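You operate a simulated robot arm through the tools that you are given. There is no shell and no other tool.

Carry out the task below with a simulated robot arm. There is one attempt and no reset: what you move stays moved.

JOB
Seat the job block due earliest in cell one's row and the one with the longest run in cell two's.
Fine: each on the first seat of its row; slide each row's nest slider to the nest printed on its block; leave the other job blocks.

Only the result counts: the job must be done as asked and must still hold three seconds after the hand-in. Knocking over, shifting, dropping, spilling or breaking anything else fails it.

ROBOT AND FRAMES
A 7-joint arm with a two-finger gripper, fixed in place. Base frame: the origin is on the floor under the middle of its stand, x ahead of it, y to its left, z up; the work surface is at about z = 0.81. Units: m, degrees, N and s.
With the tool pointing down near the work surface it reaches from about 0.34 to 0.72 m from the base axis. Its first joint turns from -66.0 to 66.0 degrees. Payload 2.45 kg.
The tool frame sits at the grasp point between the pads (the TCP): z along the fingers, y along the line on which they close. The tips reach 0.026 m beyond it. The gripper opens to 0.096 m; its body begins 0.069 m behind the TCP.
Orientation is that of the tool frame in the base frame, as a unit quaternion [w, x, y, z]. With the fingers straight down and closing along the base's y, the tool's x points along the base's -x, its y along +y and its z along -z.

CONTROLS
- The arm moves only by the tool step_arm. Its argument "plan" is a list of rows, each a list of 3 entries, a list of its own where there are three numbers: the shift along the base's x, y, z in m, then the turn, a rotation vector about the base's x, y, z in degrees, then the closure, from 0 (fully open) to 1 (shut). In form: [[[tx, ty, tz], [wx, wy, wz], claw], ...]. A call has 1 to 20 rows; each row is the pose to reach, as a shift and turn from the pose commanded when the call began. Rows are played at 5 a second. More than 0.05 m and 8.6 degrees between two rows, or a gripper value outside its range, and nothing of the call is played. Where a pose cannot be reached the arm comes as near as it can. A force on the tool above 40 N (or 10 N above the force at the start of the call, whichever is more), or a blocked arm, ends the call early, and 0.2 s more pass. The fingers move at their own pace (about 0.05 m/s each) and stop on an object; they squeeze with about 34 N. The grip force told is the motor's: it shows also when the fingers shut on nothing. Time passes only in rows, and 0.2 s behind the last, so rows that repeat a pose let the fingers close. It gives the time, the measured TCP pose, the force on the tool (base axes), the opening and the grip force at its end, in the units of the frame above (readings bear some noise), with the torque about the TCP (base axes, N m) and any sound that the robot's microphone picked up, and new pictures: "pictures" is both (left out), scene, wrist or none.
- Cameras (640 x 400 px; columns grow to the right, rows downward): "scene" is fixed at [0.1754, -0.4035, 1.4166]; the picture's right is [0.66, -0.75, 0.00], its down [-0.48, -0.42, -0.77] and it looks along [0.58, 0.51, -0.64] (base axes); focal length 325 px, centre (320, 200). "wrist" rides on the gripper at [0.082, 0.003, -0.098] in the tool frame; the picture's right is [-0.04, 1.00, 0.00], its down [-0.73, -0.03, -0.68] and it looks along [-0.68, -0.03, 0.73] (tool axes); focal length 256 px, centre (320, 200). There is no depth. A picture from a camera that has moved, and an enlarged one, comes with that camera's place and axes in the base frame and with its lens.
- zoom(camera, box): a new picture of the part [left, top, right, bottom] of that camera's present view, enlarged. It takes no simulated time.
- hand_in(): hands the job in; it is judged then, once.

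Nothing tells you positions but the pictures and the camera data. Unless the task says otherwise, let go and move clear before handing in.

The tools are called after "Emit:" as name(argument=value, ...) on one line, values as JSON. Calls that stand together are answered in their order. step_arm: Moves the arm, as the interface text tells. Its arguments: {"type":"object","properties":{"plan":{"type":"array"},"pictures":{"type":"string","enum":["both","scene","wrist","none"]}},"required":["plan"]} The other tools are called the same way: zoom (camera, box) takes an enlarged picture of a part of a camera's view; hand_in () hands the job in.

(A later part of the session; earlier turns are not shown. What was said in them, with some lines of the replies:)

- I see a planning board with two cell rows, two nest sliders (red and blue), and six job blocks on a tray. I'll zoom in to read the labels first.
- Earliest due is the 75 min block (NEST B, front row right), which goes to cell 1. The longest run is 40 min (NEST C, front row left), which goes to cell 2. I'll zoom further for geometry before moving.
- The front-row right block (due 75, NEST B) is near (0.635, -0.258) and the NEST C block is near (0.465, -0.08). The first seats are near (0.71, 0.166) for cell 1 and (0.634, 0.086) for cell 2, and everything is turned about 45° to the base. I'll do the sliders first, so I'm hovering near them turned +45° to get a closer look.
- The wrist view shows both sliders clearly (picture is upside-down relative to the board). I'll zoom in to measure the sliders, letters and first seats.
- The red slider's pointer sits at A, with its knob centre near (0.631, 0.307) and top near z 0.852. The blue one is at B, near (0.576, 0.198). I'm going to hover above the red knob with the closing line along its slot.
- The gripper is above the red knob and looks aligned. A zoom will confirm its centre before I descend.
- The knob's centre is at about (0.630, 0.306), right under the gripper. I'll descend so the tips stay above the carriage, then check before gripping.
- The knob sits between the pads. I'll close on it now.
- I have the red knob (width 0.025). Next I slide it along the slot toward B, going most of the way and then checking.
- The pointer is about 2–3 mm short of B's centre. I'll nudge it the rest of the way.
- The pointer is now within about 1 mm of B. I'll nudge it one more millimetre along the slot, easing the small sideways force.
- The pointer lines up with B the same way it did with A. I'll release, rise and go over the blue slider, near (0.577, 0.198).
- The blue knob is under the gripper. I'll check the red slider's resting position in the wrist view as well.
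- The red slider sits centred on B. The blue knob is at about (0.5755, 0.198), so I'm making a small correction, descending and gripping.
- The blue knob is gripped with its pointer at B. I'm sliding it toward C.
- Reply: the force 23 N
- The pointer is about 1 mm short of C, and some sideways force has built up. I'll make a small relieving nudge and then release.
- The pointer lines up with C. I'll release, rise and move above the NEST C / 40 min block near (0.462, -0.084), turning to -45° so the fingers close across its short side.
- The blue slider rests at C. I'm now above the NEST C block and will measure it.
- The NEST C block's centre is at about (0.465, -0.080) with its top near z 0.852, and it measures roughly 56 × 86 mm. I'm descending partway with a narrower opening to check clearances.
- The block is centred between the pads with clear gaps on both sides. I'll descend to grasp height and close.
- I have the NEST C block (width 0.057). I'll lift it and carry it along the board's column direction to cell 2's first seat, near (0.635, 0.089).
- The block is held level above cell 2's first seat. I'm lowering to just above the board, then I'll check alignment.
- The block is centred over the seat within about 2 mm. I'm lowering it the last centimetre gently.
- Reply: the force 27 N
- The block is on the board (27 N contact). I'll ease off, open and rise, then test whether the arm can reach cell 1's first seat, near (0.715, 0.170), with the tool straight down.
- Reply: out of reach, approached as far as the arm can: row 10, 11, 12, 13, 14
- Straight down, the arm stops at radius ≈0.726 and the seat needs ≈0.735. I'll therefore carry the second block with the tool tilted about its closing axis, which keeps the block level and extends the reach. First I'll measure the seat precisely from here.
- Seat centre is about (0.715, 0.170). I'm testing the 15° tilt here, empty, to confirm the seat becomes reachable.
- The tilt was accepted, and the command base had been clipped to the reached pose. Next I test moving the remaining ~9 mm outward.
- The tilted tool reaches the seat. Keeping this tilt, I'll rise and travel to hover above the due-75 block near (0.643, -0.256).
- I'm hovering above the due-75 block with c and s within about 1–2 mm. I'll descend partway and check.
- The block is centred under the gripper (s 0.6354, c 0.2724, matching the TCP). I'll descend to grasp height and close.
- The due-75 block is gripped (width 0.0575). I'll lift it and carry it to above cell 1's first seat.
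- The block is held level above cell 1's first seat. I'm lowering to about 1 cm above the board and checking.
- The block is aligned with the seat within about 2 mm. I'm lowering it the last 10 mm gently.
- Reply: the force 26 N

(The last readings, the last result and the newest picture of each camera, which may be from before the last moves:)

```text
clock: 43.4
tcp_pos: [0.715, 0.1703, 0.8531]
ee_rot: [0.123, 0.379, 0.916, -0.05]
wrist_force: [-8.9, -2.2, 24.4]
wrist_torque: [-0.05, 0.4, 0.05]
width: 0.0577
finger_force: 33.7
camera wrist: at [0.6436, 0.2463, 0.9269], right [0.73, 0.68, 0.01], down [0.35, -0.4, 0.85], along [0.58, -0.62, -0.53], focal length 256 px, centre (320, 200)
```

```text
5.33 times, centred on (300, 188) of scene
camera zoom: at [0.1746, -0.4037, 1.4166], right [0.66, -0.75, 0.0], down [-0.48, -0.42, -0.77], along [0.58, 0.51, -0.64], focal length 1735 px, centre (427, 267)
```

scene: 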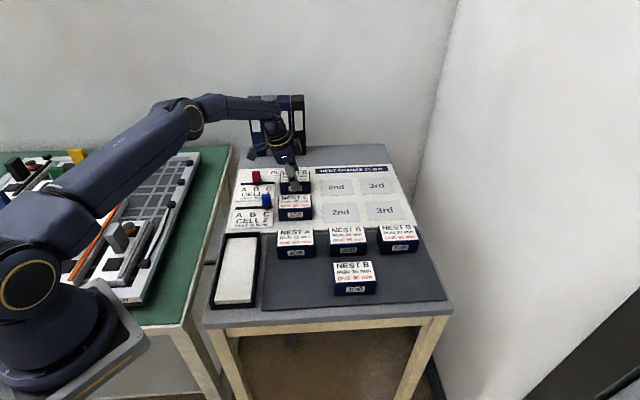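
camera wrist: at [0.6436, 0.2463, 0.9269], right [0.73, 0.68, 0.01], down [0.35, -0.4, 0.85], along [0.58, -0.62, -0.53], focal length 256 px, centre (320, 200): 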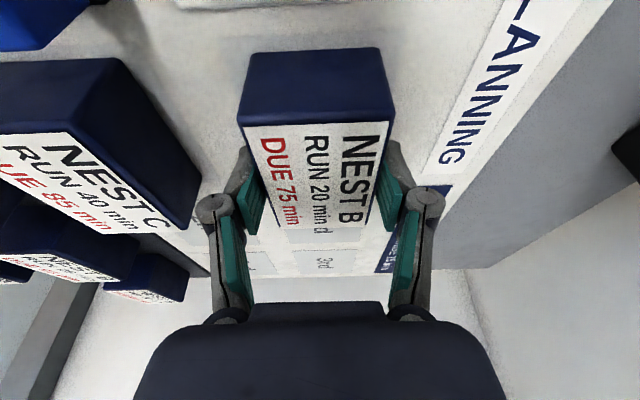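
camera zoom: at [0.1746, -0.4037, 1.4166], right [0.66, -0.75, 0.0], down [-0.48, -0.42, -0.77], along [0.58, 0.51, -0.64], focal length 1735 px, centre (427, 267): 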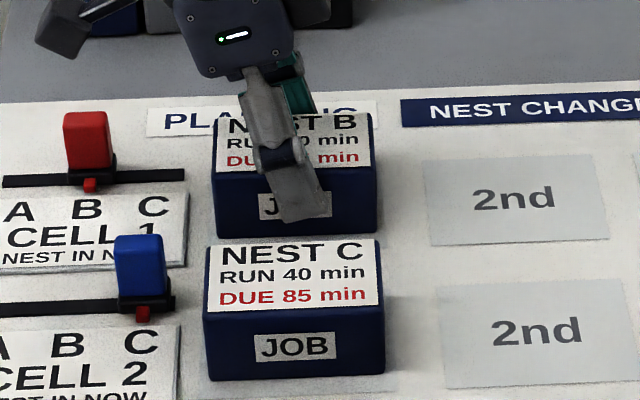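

The block is on the board (24 N contact). I'll ease off, open, then rise straight up and back away.

Emit:
step_arm(plan=[[[0, 0, 0.002], [0, 0, 0], 1], [[0, 0, 0.002], [0, 0, 0], 0.35], [[0, 0, 0.002], [0, 0, 0], 0.16], [[0, 0, 0.002], [0, 0, 0], 0.16], [[0, 0, 0.02], [0, 0, 0], 0.16], [[0, 0, 0.05], [0, 0, 0], 0.16], [[0, 0, 0.09], [0, 0, 0], 0.16], [[0, 0, 0.13], [0, 0, 0], 0.16], [[-0.04, 0, 0.15], [0, 0, 0], 0.16], [[-0.08, 0.01, 0.17], [0, 0, 0], 0.16], [[-0.12, 0.02, 0.18], [0, 0, 0], 0.16], [[-0.16, 0.03, 0.18], [0, 0, 0], 0.16], [[-0.2, 0.03, 0.18], [0, 0, 0], 0.16], [[-0.2, 0.03, 0.18], [0, 0, 0], 0.16]])

Emit:
zoom(camera="scene", box=[224, 150, 352, 240])

Emit:
zoom(camera="scene", box=[220, 150, 450, 310])

Emit:
zoom(camera="wrist", box=[120, 0, 520, 250])

```text
clock: 46.4
tcp_pos: [0.5159, 0.2006, 1.0303]
ee_rot: [0.12, 0.379, 0.916, -0.05]
wrist_force: [0.2, -0.2, -0.1]
wrist_torque: [0.01, -0.03, 0.0]
width: 0.0805
finger_force: 0.0
camera wrist: at [0.4442, 0.2776, 1.1038], right [0.73, 0.68, 0.01], down [0.36, -0.4, 0.85], along [0.58, -0.62, -0.53], focal length 256 px, centre (320, 200)
```

scene: 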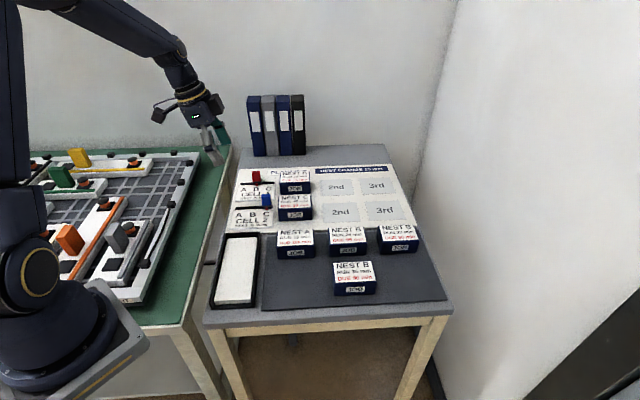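
wrist: 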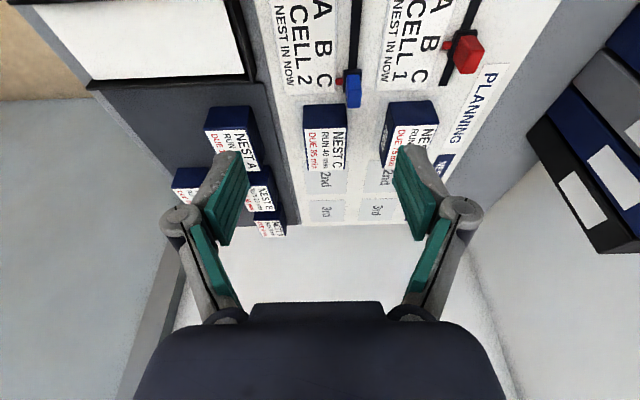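

```text
4.44 times, centred on (288, 195) of scene
camera zoom: at [0.1753, -0.4035, 1.4166], right [0.66, -0.75, 0.0], down [-0.48, -0.42, -0.77], along [0.58, 0.51, -0.64], focal length 1446 px, centre (462, 222)
```

zoom: 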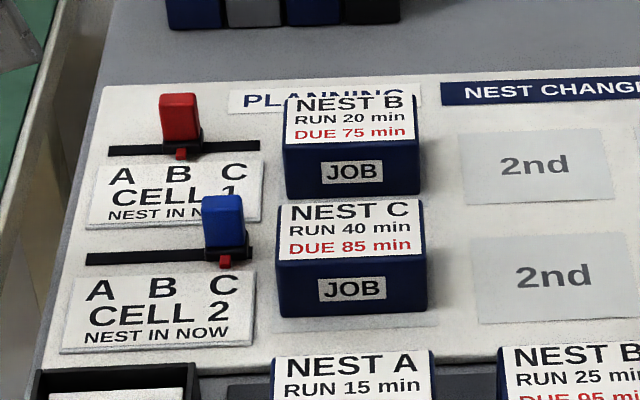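

```text
2.50 times, centred on (335, 230) of scene
camera zoom: at [0.1753, -0.4035, 1.4166], right [0.66, -0.75, 0.0], down [-0.48, -0.42, -0.77], along [0.58, 0.51, -0.64], focal length 813 px, centre (282, 125)
```

zoom: 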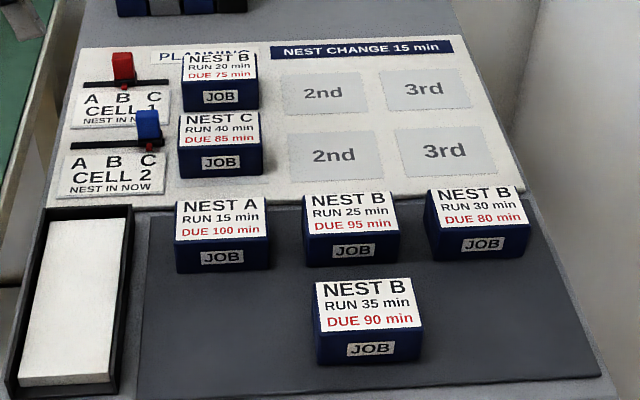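

```text
1.60 times, centred on (320, 125) of wrist
camera zoom: at [0.4442, 0.2776, 1.1038], right [0.73, 0.68, 0.01], down [0.36, -0.4, 0.85], along [0.58, -0.62, -0.53], focal length 410 px, centre (320, 320)
```

zoom: 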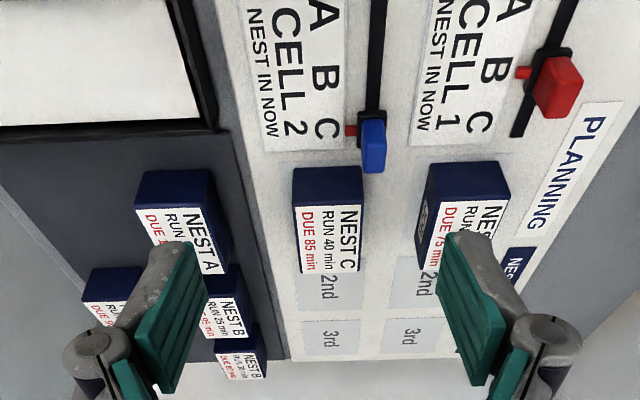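

Both blocks are on the first seats of their rows: due-75 NEST B in cell 1 and run-40 NEST C in cell 2. The red slider points at B, the blue at C, the other four blocks are untouched and the arm is clear, so I'm handing in.

Emit:
hand_in()

```text
The job is handed in.
```

I finished the job and handed it in; the result of the judging hasn't come back.

- **Cell one:** the earliest-due block (75 min, NEST B, run 20 min) is on the first seat, and the red slider is at B.
- **Cell two:** the block with the longest run (40 min, NEST C, due 85 min) is on the first seat, and the blue slider is at C.

From the pictures, each block is centred on its seat to within about 2 mm, and both slider pointers line up with their letters to about 1 mm.

Cell one's first seat was just out of reach with the tool straight down. I carried that block with the tool tilted 15°, and it stayed level.

The other four job blocks are where they were, nothing else was shifted or knocked over, and the arm had let go and moved clear before the hand-in.
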